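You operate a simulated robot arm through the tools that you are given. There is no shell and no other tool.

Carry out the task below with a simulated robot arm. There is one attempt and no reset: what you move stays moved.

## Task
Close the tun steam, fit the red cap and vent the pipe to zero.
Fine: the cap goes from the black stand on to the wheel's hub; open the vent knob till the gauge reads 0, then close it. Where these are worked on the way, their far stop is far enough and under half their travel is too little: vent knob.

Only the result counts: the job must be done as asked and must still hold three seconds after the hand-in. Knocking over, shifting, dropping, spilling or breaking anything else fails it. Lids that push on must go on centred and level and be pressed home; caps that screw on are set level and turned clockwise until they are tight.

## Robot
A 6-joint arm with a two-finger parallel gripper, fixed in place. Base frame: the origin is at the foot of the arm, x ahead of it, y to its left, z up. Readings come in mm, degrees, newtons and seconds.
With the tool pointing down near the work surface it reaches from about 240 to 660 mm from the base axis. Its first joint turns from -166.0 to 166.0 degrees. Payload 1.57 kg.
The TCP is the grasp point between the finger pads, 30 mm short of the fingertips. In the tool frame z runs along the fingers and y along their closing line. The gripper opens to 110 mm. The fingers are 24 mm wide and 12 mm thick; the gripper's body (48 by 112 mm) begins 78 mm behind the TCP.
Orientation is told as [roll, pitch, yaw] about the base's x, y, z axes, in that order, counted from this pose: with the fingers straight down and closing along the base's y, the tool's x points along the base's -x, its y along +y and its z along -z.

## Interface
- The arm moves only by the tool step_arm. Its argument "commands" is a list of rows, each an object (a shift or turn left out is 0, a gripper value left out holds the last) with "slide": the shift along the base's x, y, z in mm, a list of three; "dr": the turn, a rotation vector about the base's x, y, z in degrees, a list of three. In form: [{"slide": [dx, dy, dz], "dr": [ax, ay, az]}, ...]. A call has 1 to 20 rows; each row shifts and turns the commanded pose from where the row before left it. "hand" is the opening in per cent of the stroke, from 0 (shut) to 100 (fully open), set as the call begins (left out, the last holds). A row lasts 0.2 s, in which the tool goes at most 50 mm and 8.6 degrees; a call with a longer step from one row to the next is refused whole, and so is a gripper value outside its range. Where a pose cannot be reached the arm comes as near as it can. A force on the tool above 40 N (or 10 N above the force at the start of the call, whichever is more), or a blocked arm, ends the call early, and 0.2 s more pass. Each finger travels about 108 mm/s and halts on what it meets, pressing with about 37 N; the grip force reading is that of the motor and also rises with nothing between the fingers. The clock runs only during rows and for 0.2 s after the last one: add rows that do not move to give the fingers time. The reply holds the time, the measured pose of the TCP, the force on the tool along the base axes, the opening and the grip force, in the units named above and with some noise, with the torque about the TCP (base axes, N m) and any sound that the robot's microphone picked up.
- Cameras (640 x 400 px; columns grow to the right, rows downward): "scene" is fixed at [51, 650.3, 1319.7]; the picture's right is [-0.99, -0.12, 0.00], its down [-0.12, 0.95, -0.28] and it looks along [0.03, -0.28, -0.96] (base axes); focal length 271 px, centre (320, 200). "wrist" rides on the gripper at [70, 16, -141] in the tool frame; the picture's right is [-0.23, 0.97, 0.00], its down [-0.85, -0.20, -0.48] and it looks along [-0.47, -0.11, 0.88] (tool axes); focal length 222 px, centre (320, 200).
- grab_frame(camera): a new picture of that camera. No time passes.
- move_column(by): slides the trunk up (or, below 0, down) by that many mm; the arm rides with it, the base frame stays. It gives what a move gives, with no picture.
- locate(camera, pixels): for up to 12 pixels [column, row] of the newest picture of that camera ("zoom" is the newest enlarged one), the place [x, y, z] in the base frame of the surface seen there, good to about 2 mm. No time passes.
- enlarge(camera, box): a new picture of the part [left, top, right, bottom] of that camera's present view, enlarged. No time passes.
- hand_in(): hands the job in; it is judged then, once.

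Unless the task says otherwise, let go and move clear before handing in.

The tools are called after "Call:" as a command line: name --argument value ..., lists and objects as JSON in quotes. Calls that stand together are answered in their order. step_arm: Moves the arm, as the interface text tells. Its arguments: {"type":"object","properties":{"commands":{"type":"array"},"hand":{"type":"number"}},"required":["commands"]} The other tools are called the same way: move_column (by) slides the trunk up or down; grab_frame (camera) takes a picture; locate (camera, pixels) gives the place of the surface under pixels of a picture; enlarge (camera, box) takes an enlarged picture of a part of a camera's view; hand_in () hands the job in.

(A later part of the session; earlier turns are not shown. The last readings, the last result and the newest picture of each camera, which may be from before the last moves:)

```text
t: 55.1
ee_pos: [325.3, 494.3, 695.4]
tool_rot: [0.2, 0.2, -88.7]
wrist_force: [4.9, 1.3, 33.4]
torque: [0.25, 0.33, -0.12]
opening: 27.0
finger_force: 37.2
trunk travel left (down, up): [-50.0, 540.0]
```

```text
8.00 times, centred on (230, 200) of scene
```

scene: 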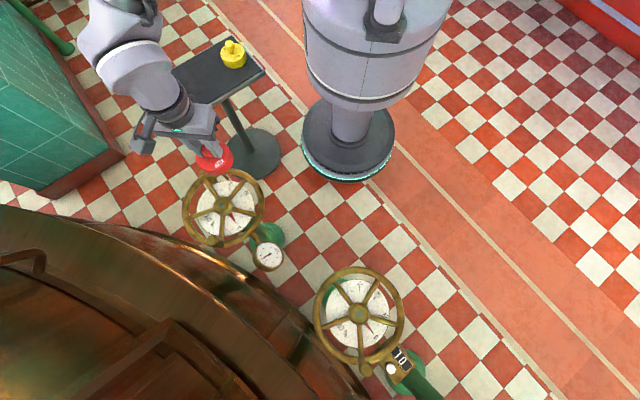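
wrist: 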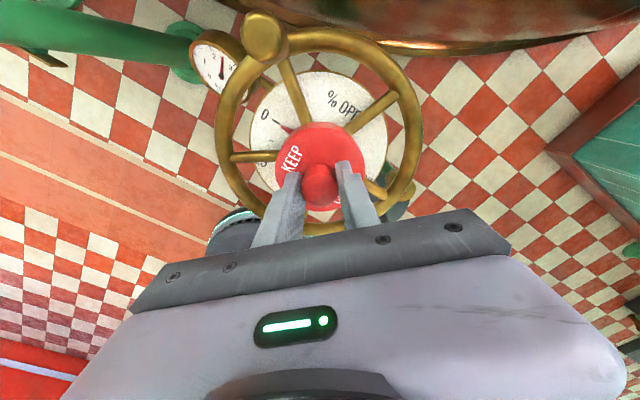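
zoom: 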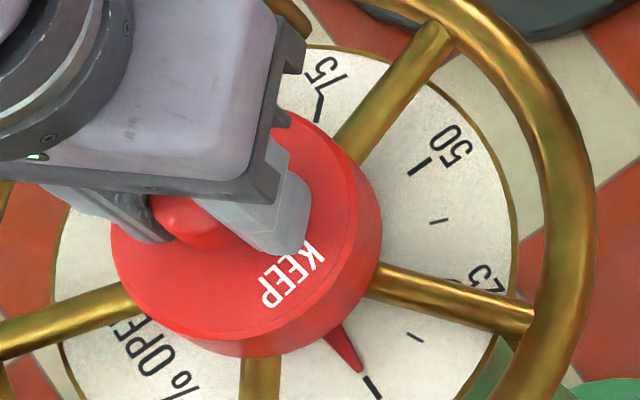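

Contact starts at z≈695.5 and force climbs to 33 N. I'll check the cap's position and height now.

Call:
locate --camera "zoom" --pixels '[[150, 280], [200, 320], [235, 335], [330, 260], [350, 200], [320, 155], [200, 300], [330, 220], [290, 335], [374, 260], [378, 225], [350, 310]]'

Call:
enlarge --camera "wrist" --box '[240, 100, 400, 230]'

Call:
locate --camera "zoom" --pixels '[[183, 210], [457, 205], [320, 90], [230, 120], [410, 120], [290, 345], [345, 345], [200, 160], [440, 160], [310, 130], [250, 170], [390, 160]]'

```text
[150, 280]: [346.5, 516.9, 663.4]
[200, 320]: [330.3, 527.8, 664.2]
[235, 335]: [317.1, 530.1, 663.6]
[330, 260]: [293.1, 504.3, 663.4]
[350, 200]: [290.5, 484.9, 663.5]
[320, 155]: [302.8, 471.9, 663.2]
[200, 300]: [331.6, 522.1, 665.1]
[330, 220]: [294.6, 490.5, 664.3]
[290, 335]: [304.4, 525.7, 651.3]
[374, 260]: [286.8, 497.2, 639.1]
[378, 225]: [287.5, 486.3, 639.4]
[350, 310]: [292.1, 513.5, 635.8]
```

```text
3.08 times, centred on (320, 165) of wrist
```

zoom: 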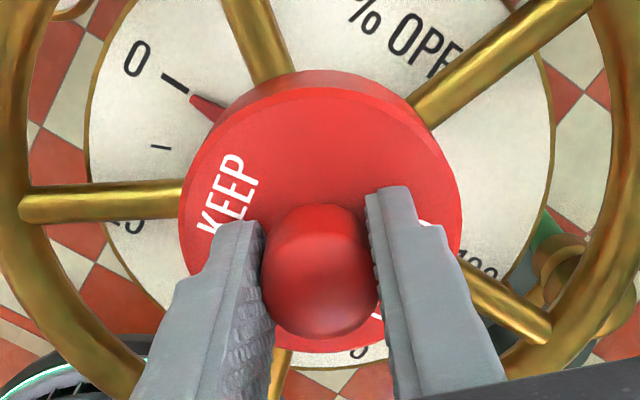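

```text
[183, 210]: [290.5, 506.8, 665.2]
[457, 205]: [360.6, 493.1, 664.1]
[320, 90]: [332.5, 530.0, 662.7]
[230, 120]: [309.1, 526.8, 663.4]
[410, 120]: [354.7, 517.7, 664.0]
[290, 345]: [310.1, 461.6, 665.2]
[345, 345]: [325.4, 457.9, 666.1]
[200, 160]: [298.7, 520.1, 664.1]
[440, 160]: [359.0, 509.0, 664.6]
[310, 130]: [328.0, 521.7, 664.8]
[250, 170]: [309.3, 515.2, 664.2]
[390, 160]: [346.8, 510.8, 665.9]
```

The cap stops at the same height (top z≈664) wherever it sits, so I want to know what its underside looks like before pressing harder. I'll lift off, back away and tip it towards the scene camera.

Call:
step_arm --commands '[{"slide": [0, 0, 4]}, {"slide": [0, 0, 10]}, {"slide": [0, 0, 20]}, {"slide": [0, 0, 30]}, {"slide": [0, -15, 30]}, {"slide": [0, -25, 30]}, {"slide": [0, -25, 10]}, {"slide": [0, -25, 0]}, {"slide": [0, -25, 0]}, {"slide": [0, 0, 0]}]'

Call:
step_arm --commands '[{"slide": [0, 0, 0], "dr": [8, 0, 0]}, {"slide": [0, 0, 0], "dr": [8, 0, 0]}, {"slide": [0, 0, 0], "dr": [8, 0, 0]}, {"slide": [0, 0, 0], "dr": [8, 0, 0]}, {"slide": [0, 0, 0], "dr": [8, 0, 0]}, {"slide": [0, 0, 0], "dr": [8, 0, 0]}, {"slide": [0, 0, 0], "dr": [8, 0, 0]}, {"slide": [0, 0, 0], "dr": [8, 0, 0]}, {"slide": [0, 0, 0]}]'

Call:
grab_frame --camera "scene"

```text
t: 57.3
ee_pos: [325.3, 378.8, 827.9]
tool_rot: [0.0, 0.0, -88.6]
wrist_force: [0.9, -0.1, -1.0]
torque: [-0.01, 0.0, 0.01]
opening: 26.8
finger_force: 37.2
trunk travel left (down, up): [-50.0, 540.0]
```

```text
t: 59.3
ee_pos: [325.8, 379.1, 828.2]
tool_rot: [3.1, 64.0, -86.7]
wrist_force: [0.1, 0.4, -1.4]
torque: [-0.03, 0.01, -0.01]
opening: 26.8
finger_force: 37.0
trunk travel left (down, up): [-50.0, 540.0]
```

```text
taken
```

scene: 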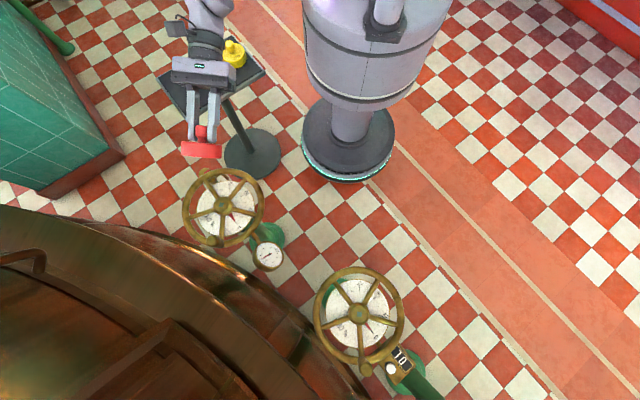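

The arm tilts fine and the cap is secure. I'll tilt another 36° to show the underside to the scene camera.

Call:
step_arm --commands '[{"slide": [0, 0, 0], "dr": [7.2, 0, 0]}, {"slide": [0, 0, 0], "dr": [7.2, 0, 0]}, {"slide": [0, 0, 0], "dr": [7.2, 0, 0]}, {"slide": [0, 0, 0], "dr": [7.2, 0, 0]}, {"slide": [0, 0, 0], "dr": [7.2, 0, 0]}, {"slide": [0, 0, 0]}]'

Call:
enlarge --camera "scene" --box '[170, 120, 240, 180]'

```text
t: 60.7
ee_pos: [324.3, 379.4, 827.3]
tool_rot: [171.7, 79.8, 81.7]
wrist_force: [-0.4, 0.5, -1.2]
torque: [-0.05, -0.01, -0.02]
opening: 27.0
finger_force: 36.9
trunk travel left (down, up): [-50.0, 540.0]
```

```text
6.67 times, centred on (205, 150) of scene
```

zoom: 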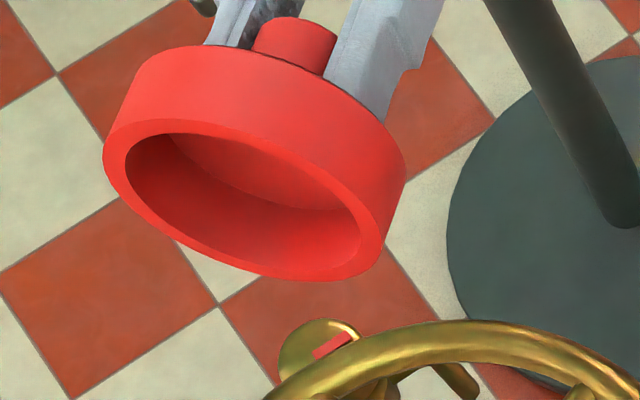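

The underside is a plain round cup with a bore of roughly 59 mm — loose over the 47 mm hub, no key or thread. I'll measure the bore's diameter and depth.

Call:
locate --camera "zoom" --pixels '[[113, 170], [128, 160], [360, 240], [378, 262], [240, 128], [240, 138], [255, 275], [240, 258], [250, 200], [300, 215], [220, 180], [180, 150]]'

```text
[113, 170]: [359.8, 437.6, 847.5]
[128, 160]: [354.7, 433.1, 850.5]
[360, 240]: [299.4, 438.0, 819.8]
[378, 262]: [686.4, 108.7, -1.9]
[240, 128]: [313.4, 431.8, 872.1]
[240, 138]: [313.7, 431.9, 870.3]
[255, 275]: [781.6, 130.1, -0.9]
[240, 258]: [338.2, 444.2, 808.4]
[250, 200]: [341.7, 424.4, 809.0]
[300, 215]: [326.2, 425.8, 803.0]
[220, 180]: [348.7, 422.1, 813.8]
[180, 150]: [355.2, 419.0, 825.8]
```

Call:
locate --camera "zoom" --pixels '[[200, 145], [230, 155], [260, 165], [280, 175], [300, 185], [330, 200], [250, 180], [270, 195], [200, 220], [160, 180]]'

Call:
enlarge --camera "scene" --box '[180, 130, 216, 162]'

```text
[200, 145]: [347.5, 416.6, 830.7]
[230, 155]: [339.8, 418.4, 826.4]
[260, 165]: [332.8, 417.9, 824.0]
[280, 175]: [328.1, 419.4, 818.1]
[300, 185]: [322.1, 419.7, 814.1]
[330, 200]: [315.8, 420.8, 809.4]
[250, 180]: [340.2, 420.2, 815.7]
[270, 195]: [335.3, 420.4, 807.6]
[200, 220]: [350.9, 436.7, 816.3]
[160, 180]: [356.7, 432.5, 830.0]
```

```text
12.50 times, centred on (198, 146) of scene
```

zoom: 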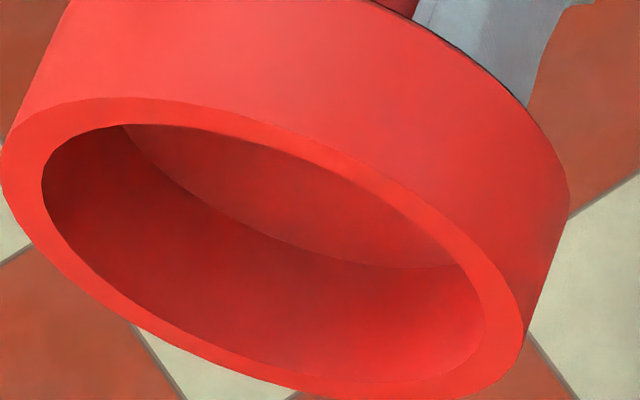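

The bore is about 61 mm wide and 23 mm deep, so the cap simply drops over the hub and its skirt rests on the spokes (it would not clear a raised spindle). I'll tip it back level and return over the hub.

Call:
step_arm --commands '[{"slide": [0, 0, 0], "dr": [-7.2, 0, 0]}, {"slide": [0, 0, 0], "dr": [-7.2, 0, 0]}, {"slide": [0, 0, 0], "dr": [-7.2, 0, 0]}, {"slide": [0, 0, 0], "dr": [-7.2, 0, 0]}, {"slide": [0, 0, 0], "dr": [-7.2, 0, 0]}, {"slide": [0, 0, 0], "dr": [-8, 0, 0]}, {"slide": [0, 0, 0], "dr": [-8, 0, 0]}, {"slide": [0, 0, 0], "dr": [-8, 0, 0]}, {"slide": [0, 0, 0], "dr": [-8, 0, 0]}, {"slide": [0, 0, 0], "dr": [-8, 0, 0]}, {"slide": [0, 0, 0], "dr": [-8, 0, 0]}, {"slide": [0, 0, 0], "dr": [-8, 0, 0]}, {"slide": [0, 0, 0], "dr": [-8, 0, 0]}, {"slide": [0, 0, 0]}, {"slide": [0, 0, 0]}]'

Call:
grab_frame --camera "wrist"

```text
t: 63.9
ee_pos: [325.2, 379.9, 827.3]
tool_rot: [0.1, 0.0, -88.6]
wrist_force: [0.0, -0.9, -1.0]
torque: [-0.02, 0.04, 0.02]
opening: 26.6
finger_force: 37.0
trunk travel left (down, up): [-50.0, 540.0]
```

```text
taken
```

wrist: 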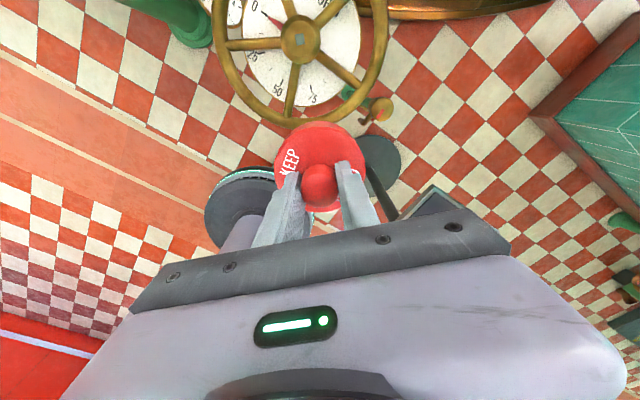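

Level again at (325.2,379.9,827). I'll re-measure the hub and the cap in this one wrist view for a good relative offset.

Call:
enlarge --camera "wrist" --box '[264, 12, 336, 68]'

Call:
locate --camera "zoom" --pixels '[[322, 200], [225, 200], [425, 200], [322, 80], [322, 320], [250, 110], [400, 290], [250, 290], [400, 110]]'

Call:
enlarge --camera "wrist" --box '[265, 110, 385, 220]'

Call:
locate --camera "zoom" --pixels '[[145, 190], [455, 190], [300, 78], [190, 115], [410, 115], [280, 365], [330, 362], [245, 280], [360, 280], [300, 225], [300, 340], [142, 220]]'

```text
7.14 times, centred on (300, 40) of wrist
```

zoom: 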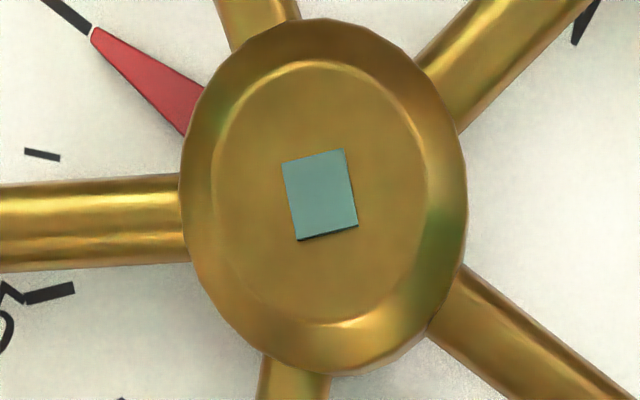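

```text
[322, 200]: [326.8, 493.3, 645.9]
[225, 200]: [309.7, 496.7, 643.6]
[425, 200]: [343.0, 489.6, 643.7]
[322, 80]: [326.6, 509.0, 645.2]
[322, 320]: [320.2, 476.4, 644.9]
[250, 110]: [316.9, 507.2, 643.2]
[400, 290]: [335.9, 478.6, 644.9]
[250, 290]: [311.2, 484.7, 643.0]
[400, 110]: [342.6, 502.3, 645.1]
```

```text
3.64 times, centred on (325, 165) of wrist
```

zoom: 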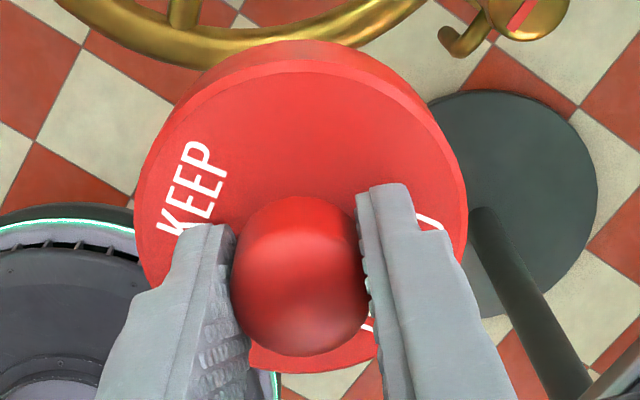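

```text
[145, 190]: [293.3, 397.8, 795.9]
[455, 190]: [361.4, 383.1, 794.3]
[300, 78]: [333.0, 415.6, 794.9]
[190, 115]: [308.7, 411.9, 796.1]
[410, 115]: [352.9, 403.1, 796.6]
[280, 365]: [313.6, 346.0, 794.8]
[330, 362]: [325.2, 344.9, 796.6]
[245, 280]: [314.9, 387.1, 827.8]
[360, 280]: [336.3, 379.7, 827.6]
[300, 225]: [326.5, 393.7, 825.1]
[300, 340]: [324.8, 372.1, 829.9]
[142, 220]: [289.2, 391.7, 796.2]
```

The hub lies about (+0.3,+114.5) from the cap in averaged measurements. I'll move over it and come down to just above contact.

Call:
step_arm --commands '[{"slide": [0.1, 14.5, 0]}, {"slide": [0.1, 25, 0]}, {"slide": [0.1, 25, 0]}, {"slide": [0, 25, 0]}, {"slide": [0, 25, -10]}, {"slide": [0, 0, -25]}, {"slide": [0, 0, -30]}, {"slide": [0, 0, -30]}, {"slide": [0, 0, -20]}, {"slide": [0, 0, -7]}, {"slide": [0, 0, 0]}, {"slide": [0, 0, 0]}]'

Call:
step_arm --commands '[{"slide": [0, 0, 0]}]'

Call:
step_arm --commands '[{"slide": [0, 0, 0]}]'

Call:
enlarge --camera "scene" --box '[200, 175, 260, 225]'

```text
t: 66.5
ee_pos: [325.1, 494.1, 704.5]
tool_rot: [0.1, -0.1, -88.7]
wrist_force: [-0.2, 0.9, -1.7]
torque: [-0.05, -0.03, 0.0]
opening: 26.5
finger_force: 37.2
trunk travel left (down, up): [-50.0, 540.0]
```

```text
t: 66.9
ee_pos: [325.3, 494.2, 704.6]
tool_rot: [0.1, 0.0, -88.6]
wrist_force: [-0.2, -0.4, -1.2]
torque: [-0.03, 0.0, 0.01]
opening: 26.8
finger_force: 36.9
trunk travel left (down, up): [-50.0, 540.0]
```

```text
t: 67.3
ee_pos: [325.2, 494.5, 704.5]
tool_rot: [0.1, -0.1, -88.6]
wrist_force: [0.2, -0.6, -0.6]
torque: [-0.01, -0.01, -0.02]
opening: 26.5
finger_force: 36.6
trunk travel left (down, up): [-50.0, 540.0]
```

```text
8.00 times, centred on (230, 200) of scene
```

zoom: 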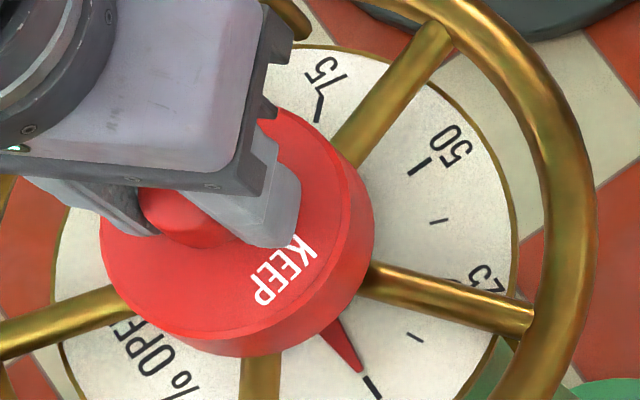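

Centred at (325.2,494.3,704.5). I'll lower onto the spokes in small steps and press to a moderate force.

Call:
step_arm --commands '[{"slide": [0, 0, -3]}, {"slide": [0, 0, -3]}, {"slide": [0, 0, -2]}, {"slide": [0, 0, 0]}]'

Call:
step_arm --commands '[{"slide": [0, 0, -1]}, {"slide": [0, 0, 0]}]'

Call:
step_arm --commands '[{"slide": [0, 0, -1]}, {"slide": [0, 0, 0]}]'

Call:
step_arm --commands '[{"slide": [0, 0, -1]}, {"slide": [0, 0, 0]}]'

```text
t: 68.3
ee_pos: [326.4, 494.4, 697.7]
tool_rot: [0.1, 0.0, -88.5]
wrist_force: [0.5, 0.3, -0.8]
torque: [0.02, -0.01, -0.01]
opening: 26.4
finger_force: 37.3
trunk travel left (down, up): [-50.0, 540.0]
```

```text
t: 68.9
ee_pos: [324.6, 493.9, 698.5]
tool_rot: [0.2, 0.2, -88.5]
wrist_force: [1.3, -1.2, 6.2]
torque: [-0.17, 0.07, 0.04]
opening: 26.5
finger_force: 37.1
trunk travel left (down, up): [-50.0, 540.0]
```

```text
t: 69.5
ee_pos: [325.5, 494.4, 698.0]
tool_rot: [0.3, 0.1, -88.6]
wrist_force: [4.5, -0.1, 18.4]
torque: [-0.42, 0.16, 0.04]
opening: 26.7
finger_force: 37.2
trunk travel left (down, up): [-50.0, 540.0]
```

```text
t: 70.1
ee_pos: [325.7, 493.5, 697.3]
tool_rot: [0.3, 0.2, -88.5]
wrist_force: [3.1, 4.0, 34.5]
torque: [-0.45, 0.22, 0.02]
opening: 26.8
finger_force: 37.0
trunk travel left (down, up): [-50.0, 540.0]
```

Contact began at about z 698 this time. I'll check the cap's height and levelness before letting go.

Call:
enlarge --camera "wrist" --box '[240, 100, 400, 230]'

Call:
locate --camera "zoom" --pixels '[[190, 210], [450, 205], [320, 93], [230, 122], [410, 122], [290, 345], [345, 345], [310, 130], [260, 170], [390, 160], [310, 180], [430, 190]]'

Call:
enlarge --camera "scene" --box '[200, 175, 260, 225]'

Call:
locate --camera "zoom" --pixels '[[150, 280], [200, 315], [235, 325], [330, 260], [340, 200], [310, 155], [200, 300], [320, 220], [290, 335], [374, 260], [374, 225], [350, 310]]'

```text
3.08 times, centred on (320, 165) of wrist
```

zoom: 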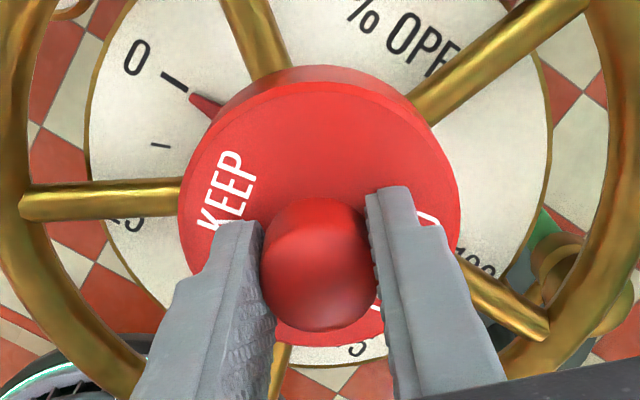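

```text
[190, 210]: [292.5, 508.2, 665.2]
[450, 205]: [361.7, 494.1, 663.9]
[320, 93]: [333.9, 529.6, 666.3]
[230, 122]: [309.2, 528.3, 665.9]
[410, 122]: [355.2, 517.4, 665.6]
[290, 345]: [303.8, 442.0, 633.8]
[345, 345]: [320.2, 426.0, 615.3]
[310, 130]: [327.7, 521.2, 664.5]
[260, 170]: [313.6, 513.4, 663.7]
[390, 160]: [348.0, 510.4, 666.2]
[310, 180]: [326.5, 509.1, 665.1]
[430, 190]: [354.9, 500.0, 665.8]
```

```text
8.00 times, centred on (230, 200) of scene
```

zoom: 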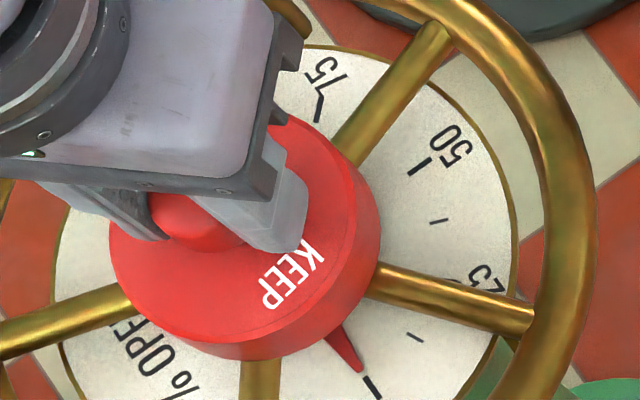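

```text
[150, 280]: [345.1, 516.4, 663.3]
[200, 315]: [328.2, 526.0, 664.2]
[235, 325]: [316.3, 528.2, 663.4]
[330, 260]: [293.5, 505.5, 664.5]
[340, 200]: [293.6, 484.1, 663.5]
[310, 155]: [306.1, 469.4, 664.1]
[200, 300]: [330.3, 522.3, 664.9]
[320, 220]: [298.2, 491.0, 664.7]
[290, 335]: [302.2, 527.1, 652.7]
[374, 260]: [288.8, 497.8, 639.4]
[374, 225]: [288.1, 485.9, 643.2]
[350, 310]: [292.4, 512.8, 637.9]
```

The cap is level (z≈664–665) and centred at about (325.4,494.5). I'll relieve the downward load, then open the fingers.

Call:
step_arm --commands '[{"slide": [0, 0, 1]}, {"slide": [0, 0, 1]}, {"slide": [0, 0, 0]}]'

Call:
step_arm --commands '[{"slide": [0, 0, 0]}, {"slide": [0, 0, 0]}, {"slide": [0, 0, 0]}]' --hand 50

Call:
enlarge --camera "wrist" --box '[240, 100, 400, 230]'

Call:
enlarge --camera "scene" --box '[200, 175, 260, 225]'

```text
t: 70.9
ee_pos: [325.9, 492.9, 696.0]
tool_rot: [0.1, -0.1, -88.6]
wrist_force: [2.9, 5.3, 13.9]
torque: [0.66, 0.01, -0.06]
opening: 26.6
finger_force: 36.8
trunk travel left (down, up): [-50.0, 540.0]
```

```text
t: 71.7
ee_pos: [325.4, 493.8, 697.2]
tool_rot: [0.1, 0.0, -88.5]
wrist_force: [-0.4, 0.5, -0.1]
torque: [0.0, 0.0, 0.0]
opening: 55.0
finger_force: 0.0
trunk travel left (down, up): [-50.0, 540.0]
```

```text
3.08 times, centred on (320, 165) of wrist
```

zoom: 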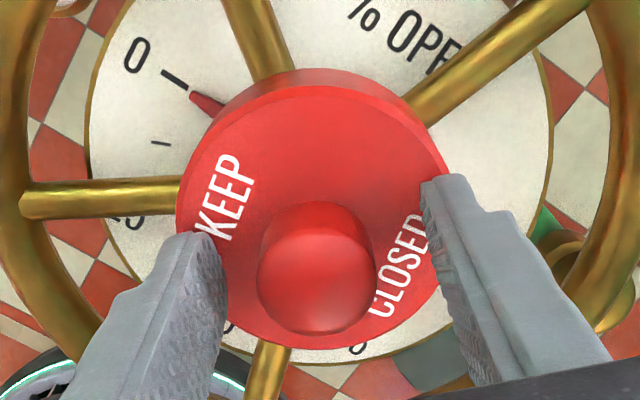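

```text
8.00 times, centred on (230, 200) of scene
```

zoom: 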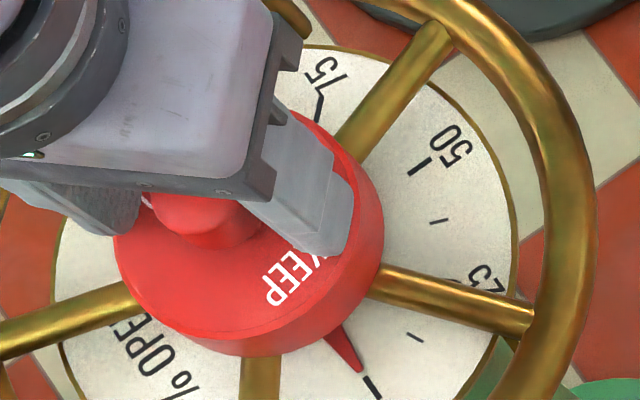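

Released; the cap stays sitting on the hub. I'll rise straight up and look at it from both cameras.

Call:
step_arm --commands '[{"slide": [0, 0, 10]}, {"slide": [0, 0, 20]}, {"slide": [0, 0, 30]}, {"slide": [0, -20, 30]}, {"slide": [0, -30, 10]}, {"slide": [0, -40, 0]}, {"slide": [0, 0, 0]}]'

Call:
grab_frame --camera "wrist"

Call:
enlarge --camera "wrist" --box '[240, 20, 380, 130]'

Call:
enlarge --camera "scene" --box '[190, 165, 270, 245]'

```text
t: 73.3
ee_pos: [325.2, 402.5, 797.5]
tool_rot: [0.1, 0.0, -88.6]
wrist_force: [0.4, 0.2, 0.6]
torque: [0.06, 0.03, 0.0]
opening: 55.2
finger_force: 0.1
trunk travel left (down, up): [-50.0, 540.0]
```

```text
taken
```

wrist: 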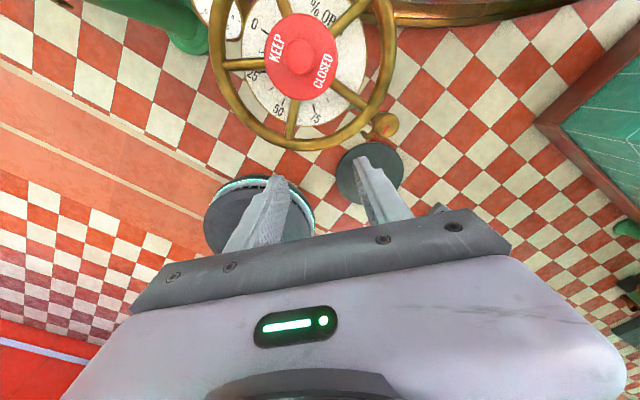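

```text
3.64 times, centred on (310, 75) of wrist
```

zoom: 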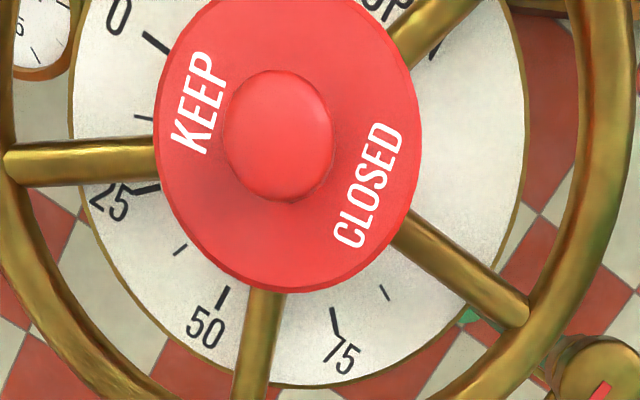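

```text
5.00 times, centred on (230, 205) of scene
```

zoom: 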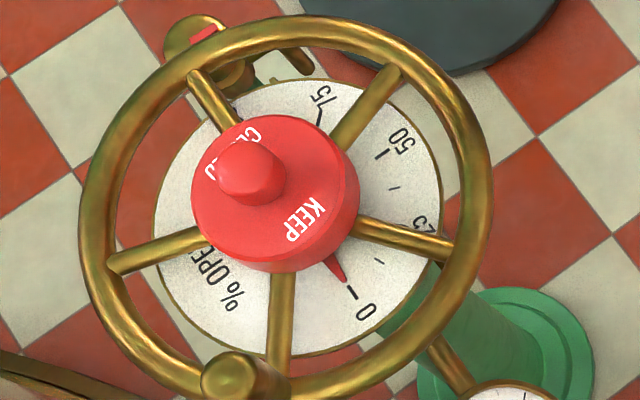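

The cap sits on the hub with the pointer still on 0. I'll measure its top heights and edges for level and centring.

Call:
enlarge --camera "scene" --box '[204, 180, 254, 222]'

Call:
locate --camera "zoom" --pixels '[[155, 190], [165, 250], [205, 290], [260, 300], [310, 280], [345, 235], [355, 180], [335, 125], [290, 90], [235, 78], [380, 215], [215, 130]]'

```text
9.52 times, centred on (229, 201) of scene
```

zoom: 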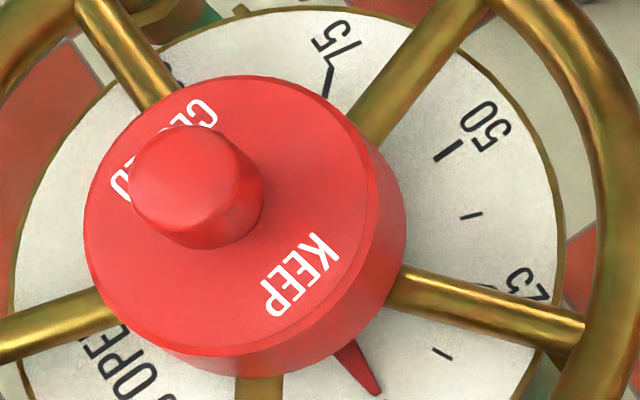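

```text
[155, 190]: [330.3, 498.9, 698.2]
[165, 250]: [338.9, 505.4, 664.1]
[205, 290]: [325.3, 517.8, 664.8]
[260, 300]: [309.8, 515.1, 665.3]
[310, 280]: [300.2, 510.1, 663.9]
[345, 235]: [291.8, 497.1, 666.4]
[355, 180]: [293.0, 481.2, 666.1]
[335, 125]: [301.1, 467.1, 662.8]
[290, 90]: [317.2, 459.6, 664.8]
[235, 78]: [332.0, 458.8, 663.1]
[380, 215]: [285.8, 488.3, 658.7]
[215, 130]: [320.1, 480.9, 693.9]
```

Call:
locate --camera "zoom" --pixels '[[88, 215], [100, 270], [140, 318], [200, 345], [260, 345], [320, 315], [360, 255], [373, 200], [345, 120], [290, 85], [235, 76], [160, 98]]'

```text
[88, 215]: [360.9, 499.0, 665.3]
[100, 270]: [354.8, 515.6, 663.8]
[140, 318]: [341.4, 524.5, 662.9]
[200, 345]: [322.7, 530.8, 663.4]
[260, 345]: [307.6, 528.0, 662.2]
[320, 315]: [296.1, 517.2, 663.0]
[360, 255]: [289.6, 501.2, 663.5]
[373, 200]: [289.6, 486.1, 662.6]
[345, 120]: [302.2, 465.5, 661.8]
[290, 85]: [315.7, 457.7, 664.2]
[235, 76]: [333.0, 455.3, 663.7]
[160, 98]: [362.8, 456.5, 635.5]
```

The cap is level (z 662–666 all round) and centred within about 1.5 mm of the hub. Next the vent knob: I'll look at it closely from this view and from the scene.

Call:
enlarge --camera "wrist" --box '[340, 90, 430, 170]'

Call:
locate --camera "zoom" --pixels '[[325, 175], [300, 160], [350, 190], [320, 150], [320, 200], [290, 175], [360, 175]]'

Call:
enlarge --camera "scene" --box '[195, 160, 240, 200]'

```text
5.00 times, centred on (385, 130) of wrist
```

zoom: 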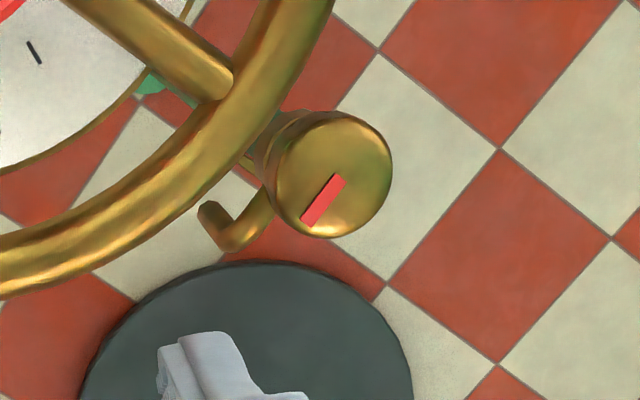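

```text
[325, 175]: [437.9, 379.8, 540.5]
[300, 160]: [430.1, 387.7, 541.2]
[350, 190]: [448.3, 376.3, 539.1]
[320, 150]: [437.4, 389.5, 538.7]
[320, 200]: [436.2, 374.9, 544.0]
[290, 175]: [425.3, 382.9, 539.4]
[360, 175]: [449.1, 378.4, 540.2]
```

```text
10.00 times, centred on (218, 180) of scene
```

zoom: 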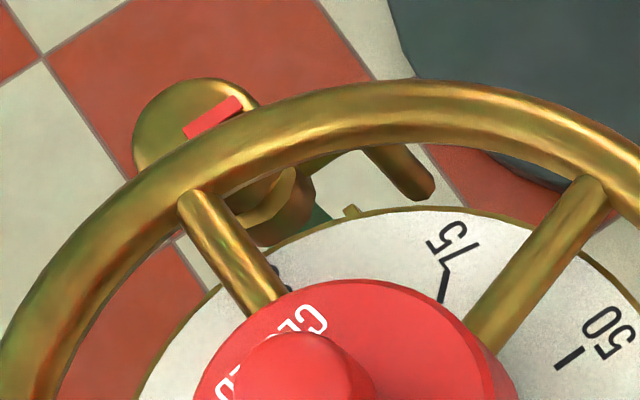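

The vent knob's top is at about (438.5,380,540), roughly 41 mm across, with a red mark pointing about 215°. I'll measure its side and the neck below to see how deep I can grip.

Call:
enlarge --camera "wrist" --box '[360, 105, 410, 145]'

Call:
locate --camera "zoom" --pixels '[[220, 120], [225, 160], [230, 200], [240, 240], [205, 150], [215, 180], [190, 170], [250, 280], [270, 300], [170, 330], [480, 150], [340, 70]]'

```text
10.00 times, centred on (385, 125) of wrist
```

zoom: 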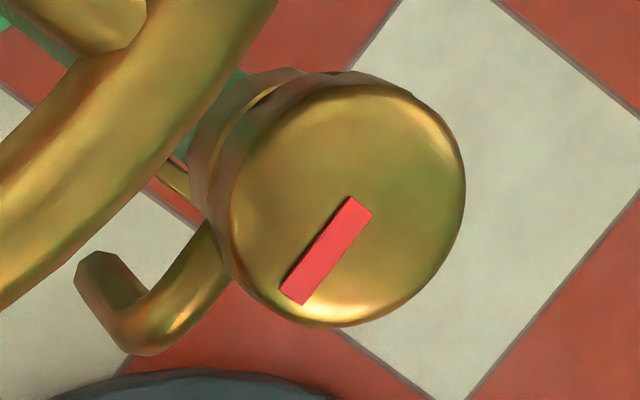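

```text
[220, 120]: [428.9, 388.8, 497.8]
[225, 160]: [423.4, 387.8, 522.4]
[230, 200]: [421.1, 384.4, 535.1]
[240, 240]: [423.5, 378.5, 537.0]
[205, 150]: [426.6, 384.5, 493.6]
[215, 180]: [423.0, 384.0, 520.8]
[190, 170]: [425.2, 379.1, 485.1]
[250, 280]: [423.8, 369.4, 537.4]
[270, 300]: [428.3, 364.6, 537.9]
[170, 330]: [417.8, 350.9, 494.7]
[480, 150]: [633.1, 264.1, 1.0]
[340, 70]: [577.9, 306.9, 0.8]
```

Call:
locate --camera "zoom" --pixels '[[238, 195], [460, 195], [345, 90], [345, 320], [270, 115], [430, 290], [270, 285], [425, 115], [350, 200], [330, 240], [290, 297], [362, 208]]'

```text
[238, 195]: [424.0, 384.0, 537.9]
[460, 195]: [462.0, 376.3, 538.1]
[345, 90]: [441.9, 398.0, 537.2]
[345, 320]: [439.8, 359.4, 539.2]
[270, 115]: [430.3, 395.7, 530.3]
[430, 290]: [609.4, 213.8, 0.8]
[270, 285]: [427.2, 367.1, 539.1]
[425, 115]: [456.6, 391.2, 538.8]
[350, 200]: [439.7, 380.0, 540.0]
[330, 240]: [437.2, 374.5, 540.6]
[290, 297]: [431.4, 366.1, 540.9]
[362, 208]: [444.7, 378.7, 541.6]
```

The knob's centre is about (441.9,379.3), top z 539, 39 mm across, side down to about z 515. I'll hover above it first with the fingers open about 62 mm.

Call:
step_arm --commands '[{"slide": [35, -7, 0]}, {"slide": [40, -8, 0]}, {"slide": [41.7, -8.2, 0]}, {"slide": [0, 0, -35]}, {"slide": [0, 0, -40]}, {"slide": [0, 0, -40]}, {"slide": [0, 0, -30]}, {"slide": [0, 0, 0]}, {"slide": [0, 0, 0]}]' --hand 57

Call:
grab_frame --camera "wrist"

Call:
enlarge --camera "wrist" --box '[240, 80, 420, 220]'

Call:
enlarge --camera "scene" --box '[160, 130, 290, 270]'

```text
t: 75.3
ee_pos: [440.8, 380.2, 650.9]
tool_rot: [0.1, 0.0, -88.6]
wrist_force: [0.3, 0.1, -0.8]
torque: [-0.02, -0.02, -0.02]
opening: 62.6
finger_force: 0.1
trunk travel left (down, up): [-50.0, 540.0]
```

```text
taken
```

wrist: 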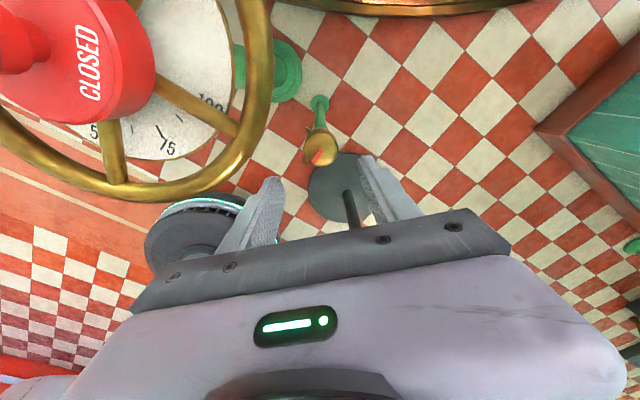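

```text
2.86 times, centred on (330, 150) of wrist
```

zoom: 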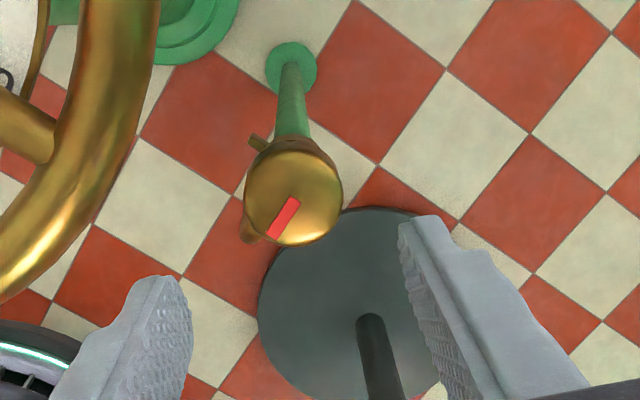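

```text
2.86 times, centred on (225, 200) of scene
```

zoom: 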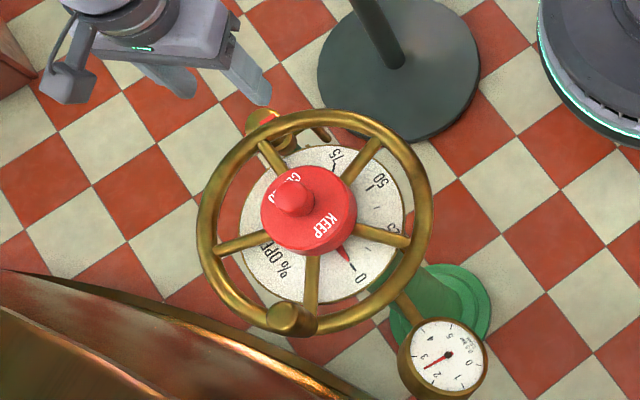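

I'm above the knob (zoom [294,198]); the gauge still reads about 2.5. I'll refine the knob's centre from this view.

Call:
locate --camera "wrist" --pixels '[[304, 166], [337, 166], [321, 151], [321, 181], [310, 155], [332, 178], [310, 178], [332, 155], [320, 166]]'

Call:
step_arm --commands '[{"slide": [0, 0, 0]}]'

Call:
step_arm --commands '[{"slide": [0, 0, 0]}]'

```text
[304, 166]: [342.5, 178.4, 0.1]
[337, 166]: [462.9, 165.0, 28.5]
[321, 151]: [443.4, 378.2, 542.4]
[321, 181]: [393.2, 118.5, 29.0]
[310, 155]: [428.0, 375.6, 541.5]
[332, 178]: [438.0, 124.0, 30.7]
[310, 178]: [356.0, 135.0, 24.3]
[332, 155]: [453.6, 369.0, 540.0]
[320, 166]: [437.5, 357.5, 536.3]
```

```text
t: 75.7
ee_pos: [440.7, 380.3, 651.6]
tool_rot: [0.2, 0.0, -88.7]
wrist_force: [0.6, 0.3, 0.0]
torque: [0.02, -0.01, -0.04]
opening: 63.0
finger_force: 0.0
trunk travel left (down, up): [-50.0, 540.0]
```

```text
t: 76.1
ee_pos: [442.2, 379.6, 652.1]
tool_rot: [0.1, -0.1, -88.6]
wrist_force: [0.2, -0.7, 0.1]
torque: [0.0, -0.01, -0.03]
opening: 62.8
finger_force: 0.0
trunk travel left (down, up): [-50.0, 540.0]
```

Call:
locate --camera "wrist" --pixels '[[305, 149], [336, 149], [321, 134], [321, 164], [310, 138], [332, 160], [310, 160], [332, 138], [321, 149]]'

```text
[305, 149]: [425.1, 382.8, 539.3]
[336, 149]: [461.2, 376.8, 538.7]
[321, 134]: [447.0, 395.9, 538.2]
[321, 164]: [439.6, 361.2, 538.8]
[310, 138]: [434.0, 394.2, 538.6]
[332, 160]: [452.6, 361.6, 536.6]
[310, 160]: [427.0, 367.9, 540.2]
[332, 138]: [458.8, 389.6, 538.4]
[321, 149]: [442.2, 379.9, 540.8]
```

The knob centre is (443,378.8) in this view; TCP is (441.2,380). I'll shift, then lower to z≈559 so the fingertips straddle the top ~9 mm of the knob while the gripper's body stays above the rim.

Call:
step_arm --commands '[{"slide": [1.8, -1.2, -20]}, {"slide": [0, 0, -25]}, {"slide": [0, 0, -25]}, {"slide": [0, 0, -15]}, {"slide": [0, 0, -7]}, {"slide": [0, 0, 0]}]'

Call:
enlarge --camera "wrist" --box '[220, 100, 420, 240]'

Call:
enlarge --camera "scene" --box '[170, 120, 270, 220]'

```text
t: 77.5
ee_pos: [443.4, 379.9, 560.1]
tool_rot: [0.2, -0.1, -88.6]
wrist_force: [0.2, 0.0, 0.0]
torque: [-0.01, -0.02, 0.03]
opening: 62.8
finger_force: 0.0
trunk travel left (down, up): [-50.0, 540.0]
```

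```text
2.86 times, centred on (320, 170) of wrist
```

zoom: 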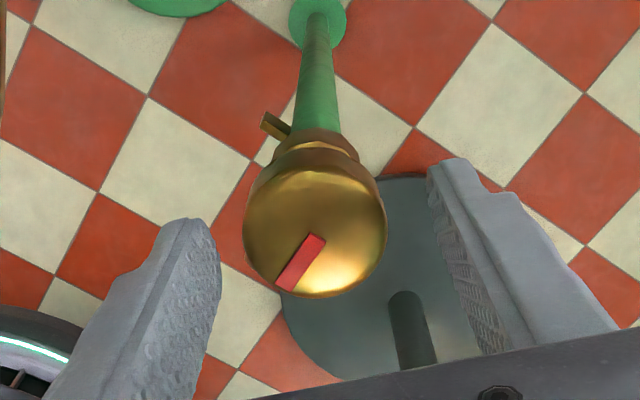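

```text
4.00 times, centred on (220, 170) of scene
```

zoom: 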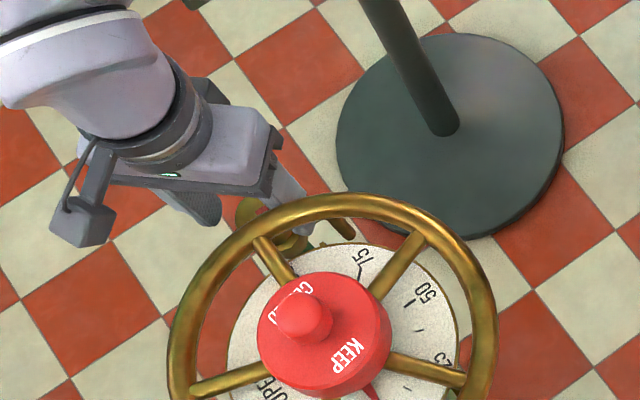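

The fingers straddle the knob. I'll check the finger line against the knob's centre before closing.

Call:
locate --camera "zoom" --pixels '[[435, 190], [450, 230], [470, 180], [175, 240], [160, 260], [250, 240], [382, 235], [315, 175], [318, 290], [318, 235]]'

Call:
enlarge --camera "wrist" --box '[220, 100, 420, 240]'

Call:
locate --camera "zoom" --pixels '[[435, 190], [450, 230], [470, 180], [175, 240], [160, 260], [250, 240], [382, 235], [315, 175], [318, 290], [318, 235]]'

```text
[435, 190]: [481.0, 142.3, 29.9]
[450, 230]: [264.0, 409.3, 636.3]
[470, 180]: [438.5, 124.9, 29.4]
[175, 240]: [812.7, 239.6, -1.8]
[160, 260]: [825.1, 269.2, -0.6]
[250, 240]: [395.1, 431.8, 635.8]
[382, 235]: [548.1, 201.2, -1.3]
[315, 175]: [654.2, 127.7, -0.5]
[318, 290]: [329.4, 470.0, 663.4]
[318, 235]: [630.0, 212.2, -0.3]
```

```text
2.86 times, centred on (320, 170) of wrist
```

zoom: 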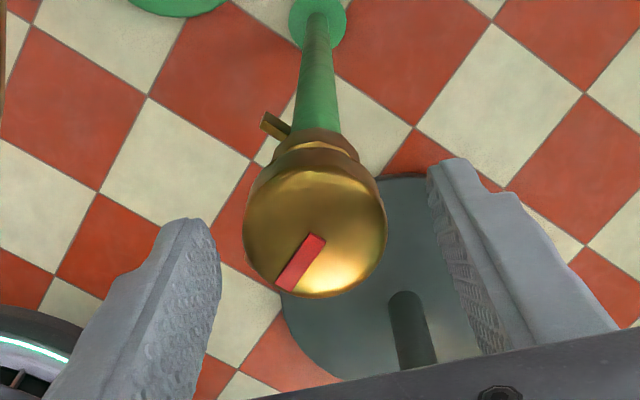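

```text
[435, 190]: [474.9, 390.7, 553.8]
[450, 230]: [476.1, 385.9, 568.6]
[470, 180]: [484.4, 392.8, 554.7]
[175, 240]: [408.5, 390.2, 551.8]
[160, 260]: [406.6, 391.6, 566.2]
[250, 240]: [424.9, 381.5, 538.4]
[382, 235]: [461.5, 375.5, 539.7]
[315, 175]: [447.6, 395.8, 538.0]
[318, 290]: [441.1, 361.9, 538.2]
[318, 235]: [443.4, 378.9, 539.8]
```

Knob and finger line agree within 1 mm. I'll close on the knob.

Call:
step_arm --commands '[{"slide": [0, 0, 0]}, {"slide": [0, 0, 0]}, {"slide": [0, 0, 0]}, {"slide": [0, 0, 0]}]' --hand 0

Call:
enlarge --camera "wrist" --box '[220, 100, 420, 240]'

```text
t: 78.5
ee_pos: [442.6, 379.5, 560.1]
tool_rot: [0.0, -0.1, -88.7]
wrist_force: [-26.3, 0.6, -2.8]
torque: [0.35, 1.15, -0.01]
opening: 40.4
finger_force: 45.4
trunk travel left (down, up): [-50.0, 540.0]
```

```text
2.86 times, centred on (320, 170) of wrist
```

zoom: 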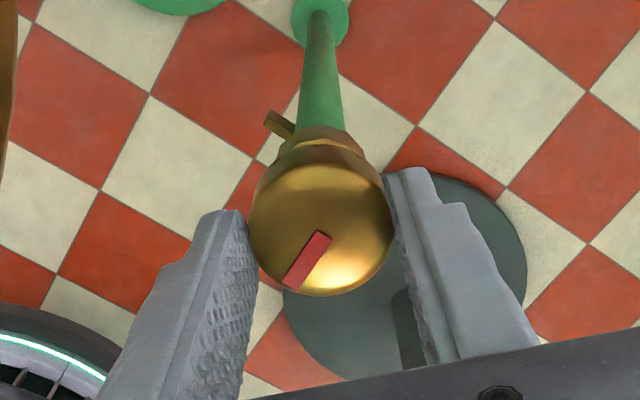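

The fingers are on the knob (40.4 mm) but a -26 N side load shows I'm ~1.5 mm too far in +x. I'll shift to relieve it.

Call:
step_arm --commands '[{"slide": [-1, 0, 0]}, {"slide": [-0.5, 0, 0]}, {"slide": [0, 0, 0]}]'

Call:
step_arm --commands '[{"slide": [0, 0, 0]}]'

```text
t: 79.3
ee_pos: [441.5, 379.5, 561.0]
tool_rot: [0.0, 0.0, -88.6]
wrist_force: [-20.2, 3.3, -11.3]
torque: [-0.21, 0.02, -0.01]
opening: 40.2
finger_force: 44.7
trunk travel left (down, up): [-50.0, 540.0]
```

```text
t: 79.7
ee_pos: [441.3, 379.4, 560.1]
tool_rot: [0.1, 0.1, -88.6]
wrist_force: [-20.0, 1.5, -13.2]
torque: [0.52, 0.0, 0.01]
opening: 40.5
finger_force: 44.4
trunk travel left (down, up): [-50.0, 540.0]
```

Call:
step_arm --commands '[{"slide": [-1, 0, 0]}, {"slide": [-1, 0, 0]}, {"slide": [0, 0, 0]}]'

Call:
enlarge --camera "wrist" --box '[260, 120, 400, 230]'

```text
t: 80.5
ee_pos: [443.0, 378.5, 560.5]
tool_rot: [0.3, 0.0, -88.5]
wrist_force: [0.4, -3.0, -14.1]
torque: [-1.02, -0.28, 0.01]
opening: 40.3
finger_force: 45.4
trunk travel left (down, up): [-50.0, 540.0]
```

```text
3.64 times, centred on (330, 175) of wrist
```

zoom: 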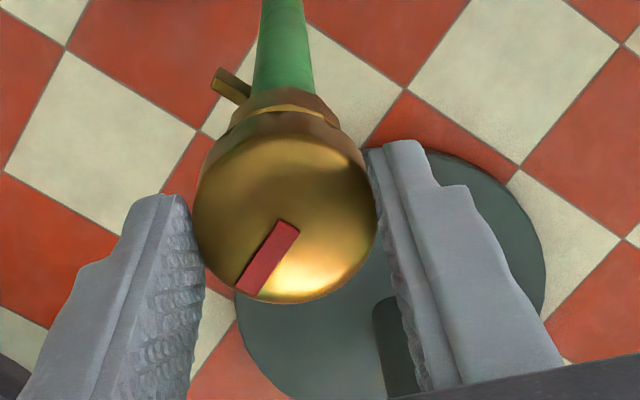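

The side load is gone. I'll try turning the knob counter-clockwise (opening) by 15° and watch the mark, gauge and torque.

Call:
step_arm --commands '[{"slide": [0, 0, 0], "dr": [0, 0, 5]}, {"slide": [0, 0, 0], "dr": [0, 0, 5]}, {"slide": [0, 0, 0], "dr": [0, 0, 5]}, {"slide": [0, 0, 0]}]'

Call:
enlarge --camera "wrist" --box '[260, 120, 400, 230]'

Call:
enlarge --camera "scene" --box '[245, 235, 290, 275]'

```text
t: 81.5
ee_pos: [440.8, 379.9, 560.1]
tool_rot: [0.1, -0.1, -73.5]
wrist_force: [10.0, -7.5, -15.7]
torque: [-0.08, -0.44, 0.0]
opening: 40.5
finger_force: 44.6
trunk travel left (down, up): [-50.0, 540.0]
```

```text
3.64 times, centred on (330, 175) of wrist
```

zoom: 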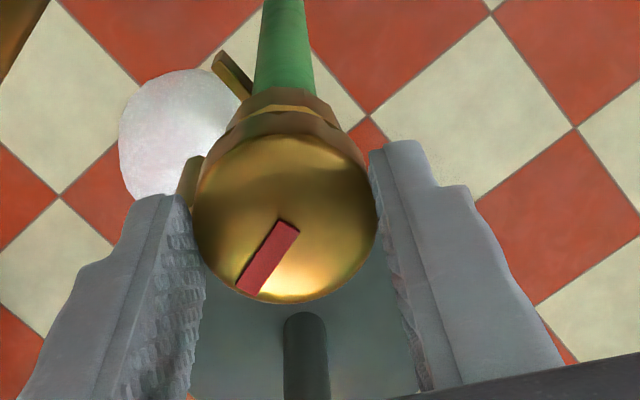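

```text
10.00 times, centred on (268, 255) of scene
```

zoom: 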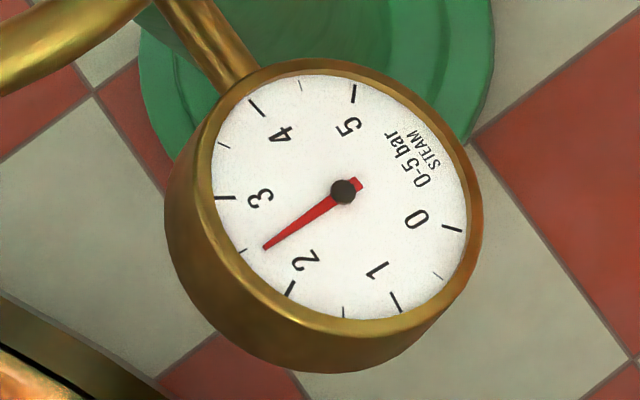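

The knob turns counter-clockwise, a steam puff shows at the outlet (zoom [170,130]) and the gauge has begun to drop (about 2.4). I'll continue opening by another 40°.

Call:
step_arm --commands '[{"slide": [0, 0, 0], "dr": [0, 0, 5]}, {"slide": [0, 0, 0], "dr": [0, 0, 5]}, {"slide": [0, 0, 0], "dr": [0, 0, 5]}, {"slide": [0, 0, 0], "dr": [0, 0, 5]}, {"slide": [0, 0, 0], "dr": [0, 0, 5]}, {"slide": [0, 0, 0], "dr": [0, 0, 5]}, {"slide": [0, 0, 0], "dr": [0, 0, 5]}, {"slide": [0, 0, 0], "dr": [0, 0, 5]}, {"slide": [0, 0, 0]}]'

Call:
enlarge --camera "wrist" --box '[260, 120, 400, 230]'

Call:
enlarge --camera "scene" --box '[170, 130, 290, 280]'

```text
t: 83.5
ee_pos: [441.2, 377.9, 559.4]
tool_rot: [0.1, 0.1, -33.5]
wrist_force: [21.0, -26.0, -10.1]
torque: [-0.95, -0.87, -0.02]
opening: 40.2
finger_force: 45.1
trunk travel left (down, up): [-50.0, 540.0]
```

```text
3.64 times, centred on (330, 175) of wrist
```

zoom: 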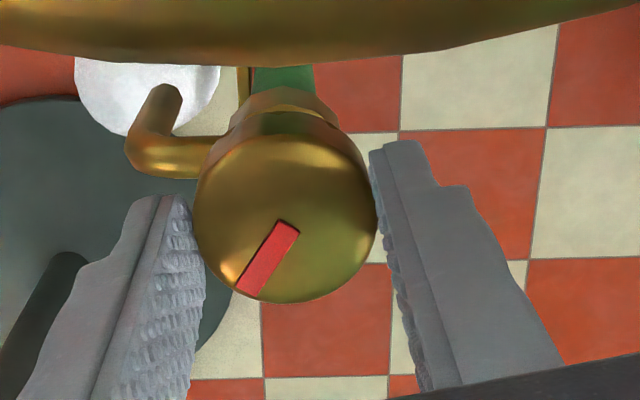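

```text
2.67 times, centred on (230, 205) of scene
```

zoom: 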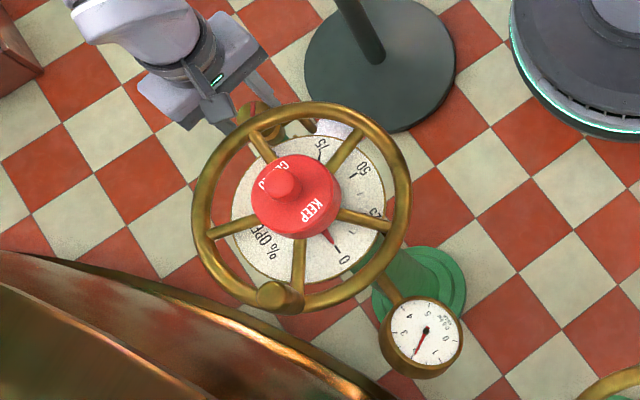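

The knob follows (mark turns with the fingers) and the gauge is dropping, but a side force of about 33 N has built up. I'll check for contact between the gripper or its camera and the wheel rim.

Call:
enlarge --camera "scene" --box '[180, 130, 240, 190]'

Call:
locate --camera "zoom" --pixels '[[270, 190], [250, 165], [230, 130], [290, 205], [320, 215], [300, 190], [210, 100], [150, 170], [180, 200], [260, 110], [225, 200]]'

Call:
grab_frame --camera "wrist"

```text
6.67 times, centred on (210, 160) of scene
```

zoom: 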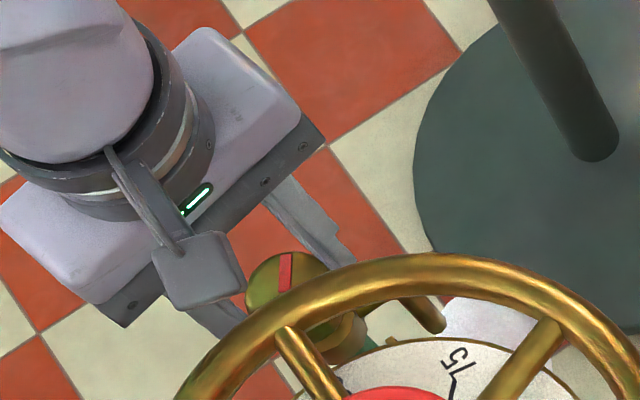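

```text
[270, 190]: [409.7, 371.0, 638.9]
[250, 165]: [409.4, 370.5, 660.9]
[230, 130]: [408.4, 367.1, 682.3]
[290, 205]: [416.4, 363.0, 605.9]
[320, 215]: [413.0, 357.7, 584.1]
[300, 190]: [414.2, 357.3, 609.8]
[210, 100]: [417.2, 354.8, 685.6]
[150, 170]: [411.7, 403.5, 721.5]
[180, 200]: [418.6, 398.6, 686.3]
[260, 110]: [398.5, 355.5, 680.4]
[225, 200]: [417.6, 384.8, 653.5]
```

```text
taken
```

wrist: 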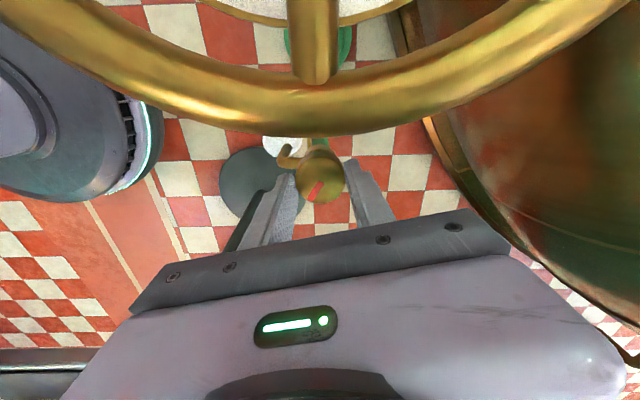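

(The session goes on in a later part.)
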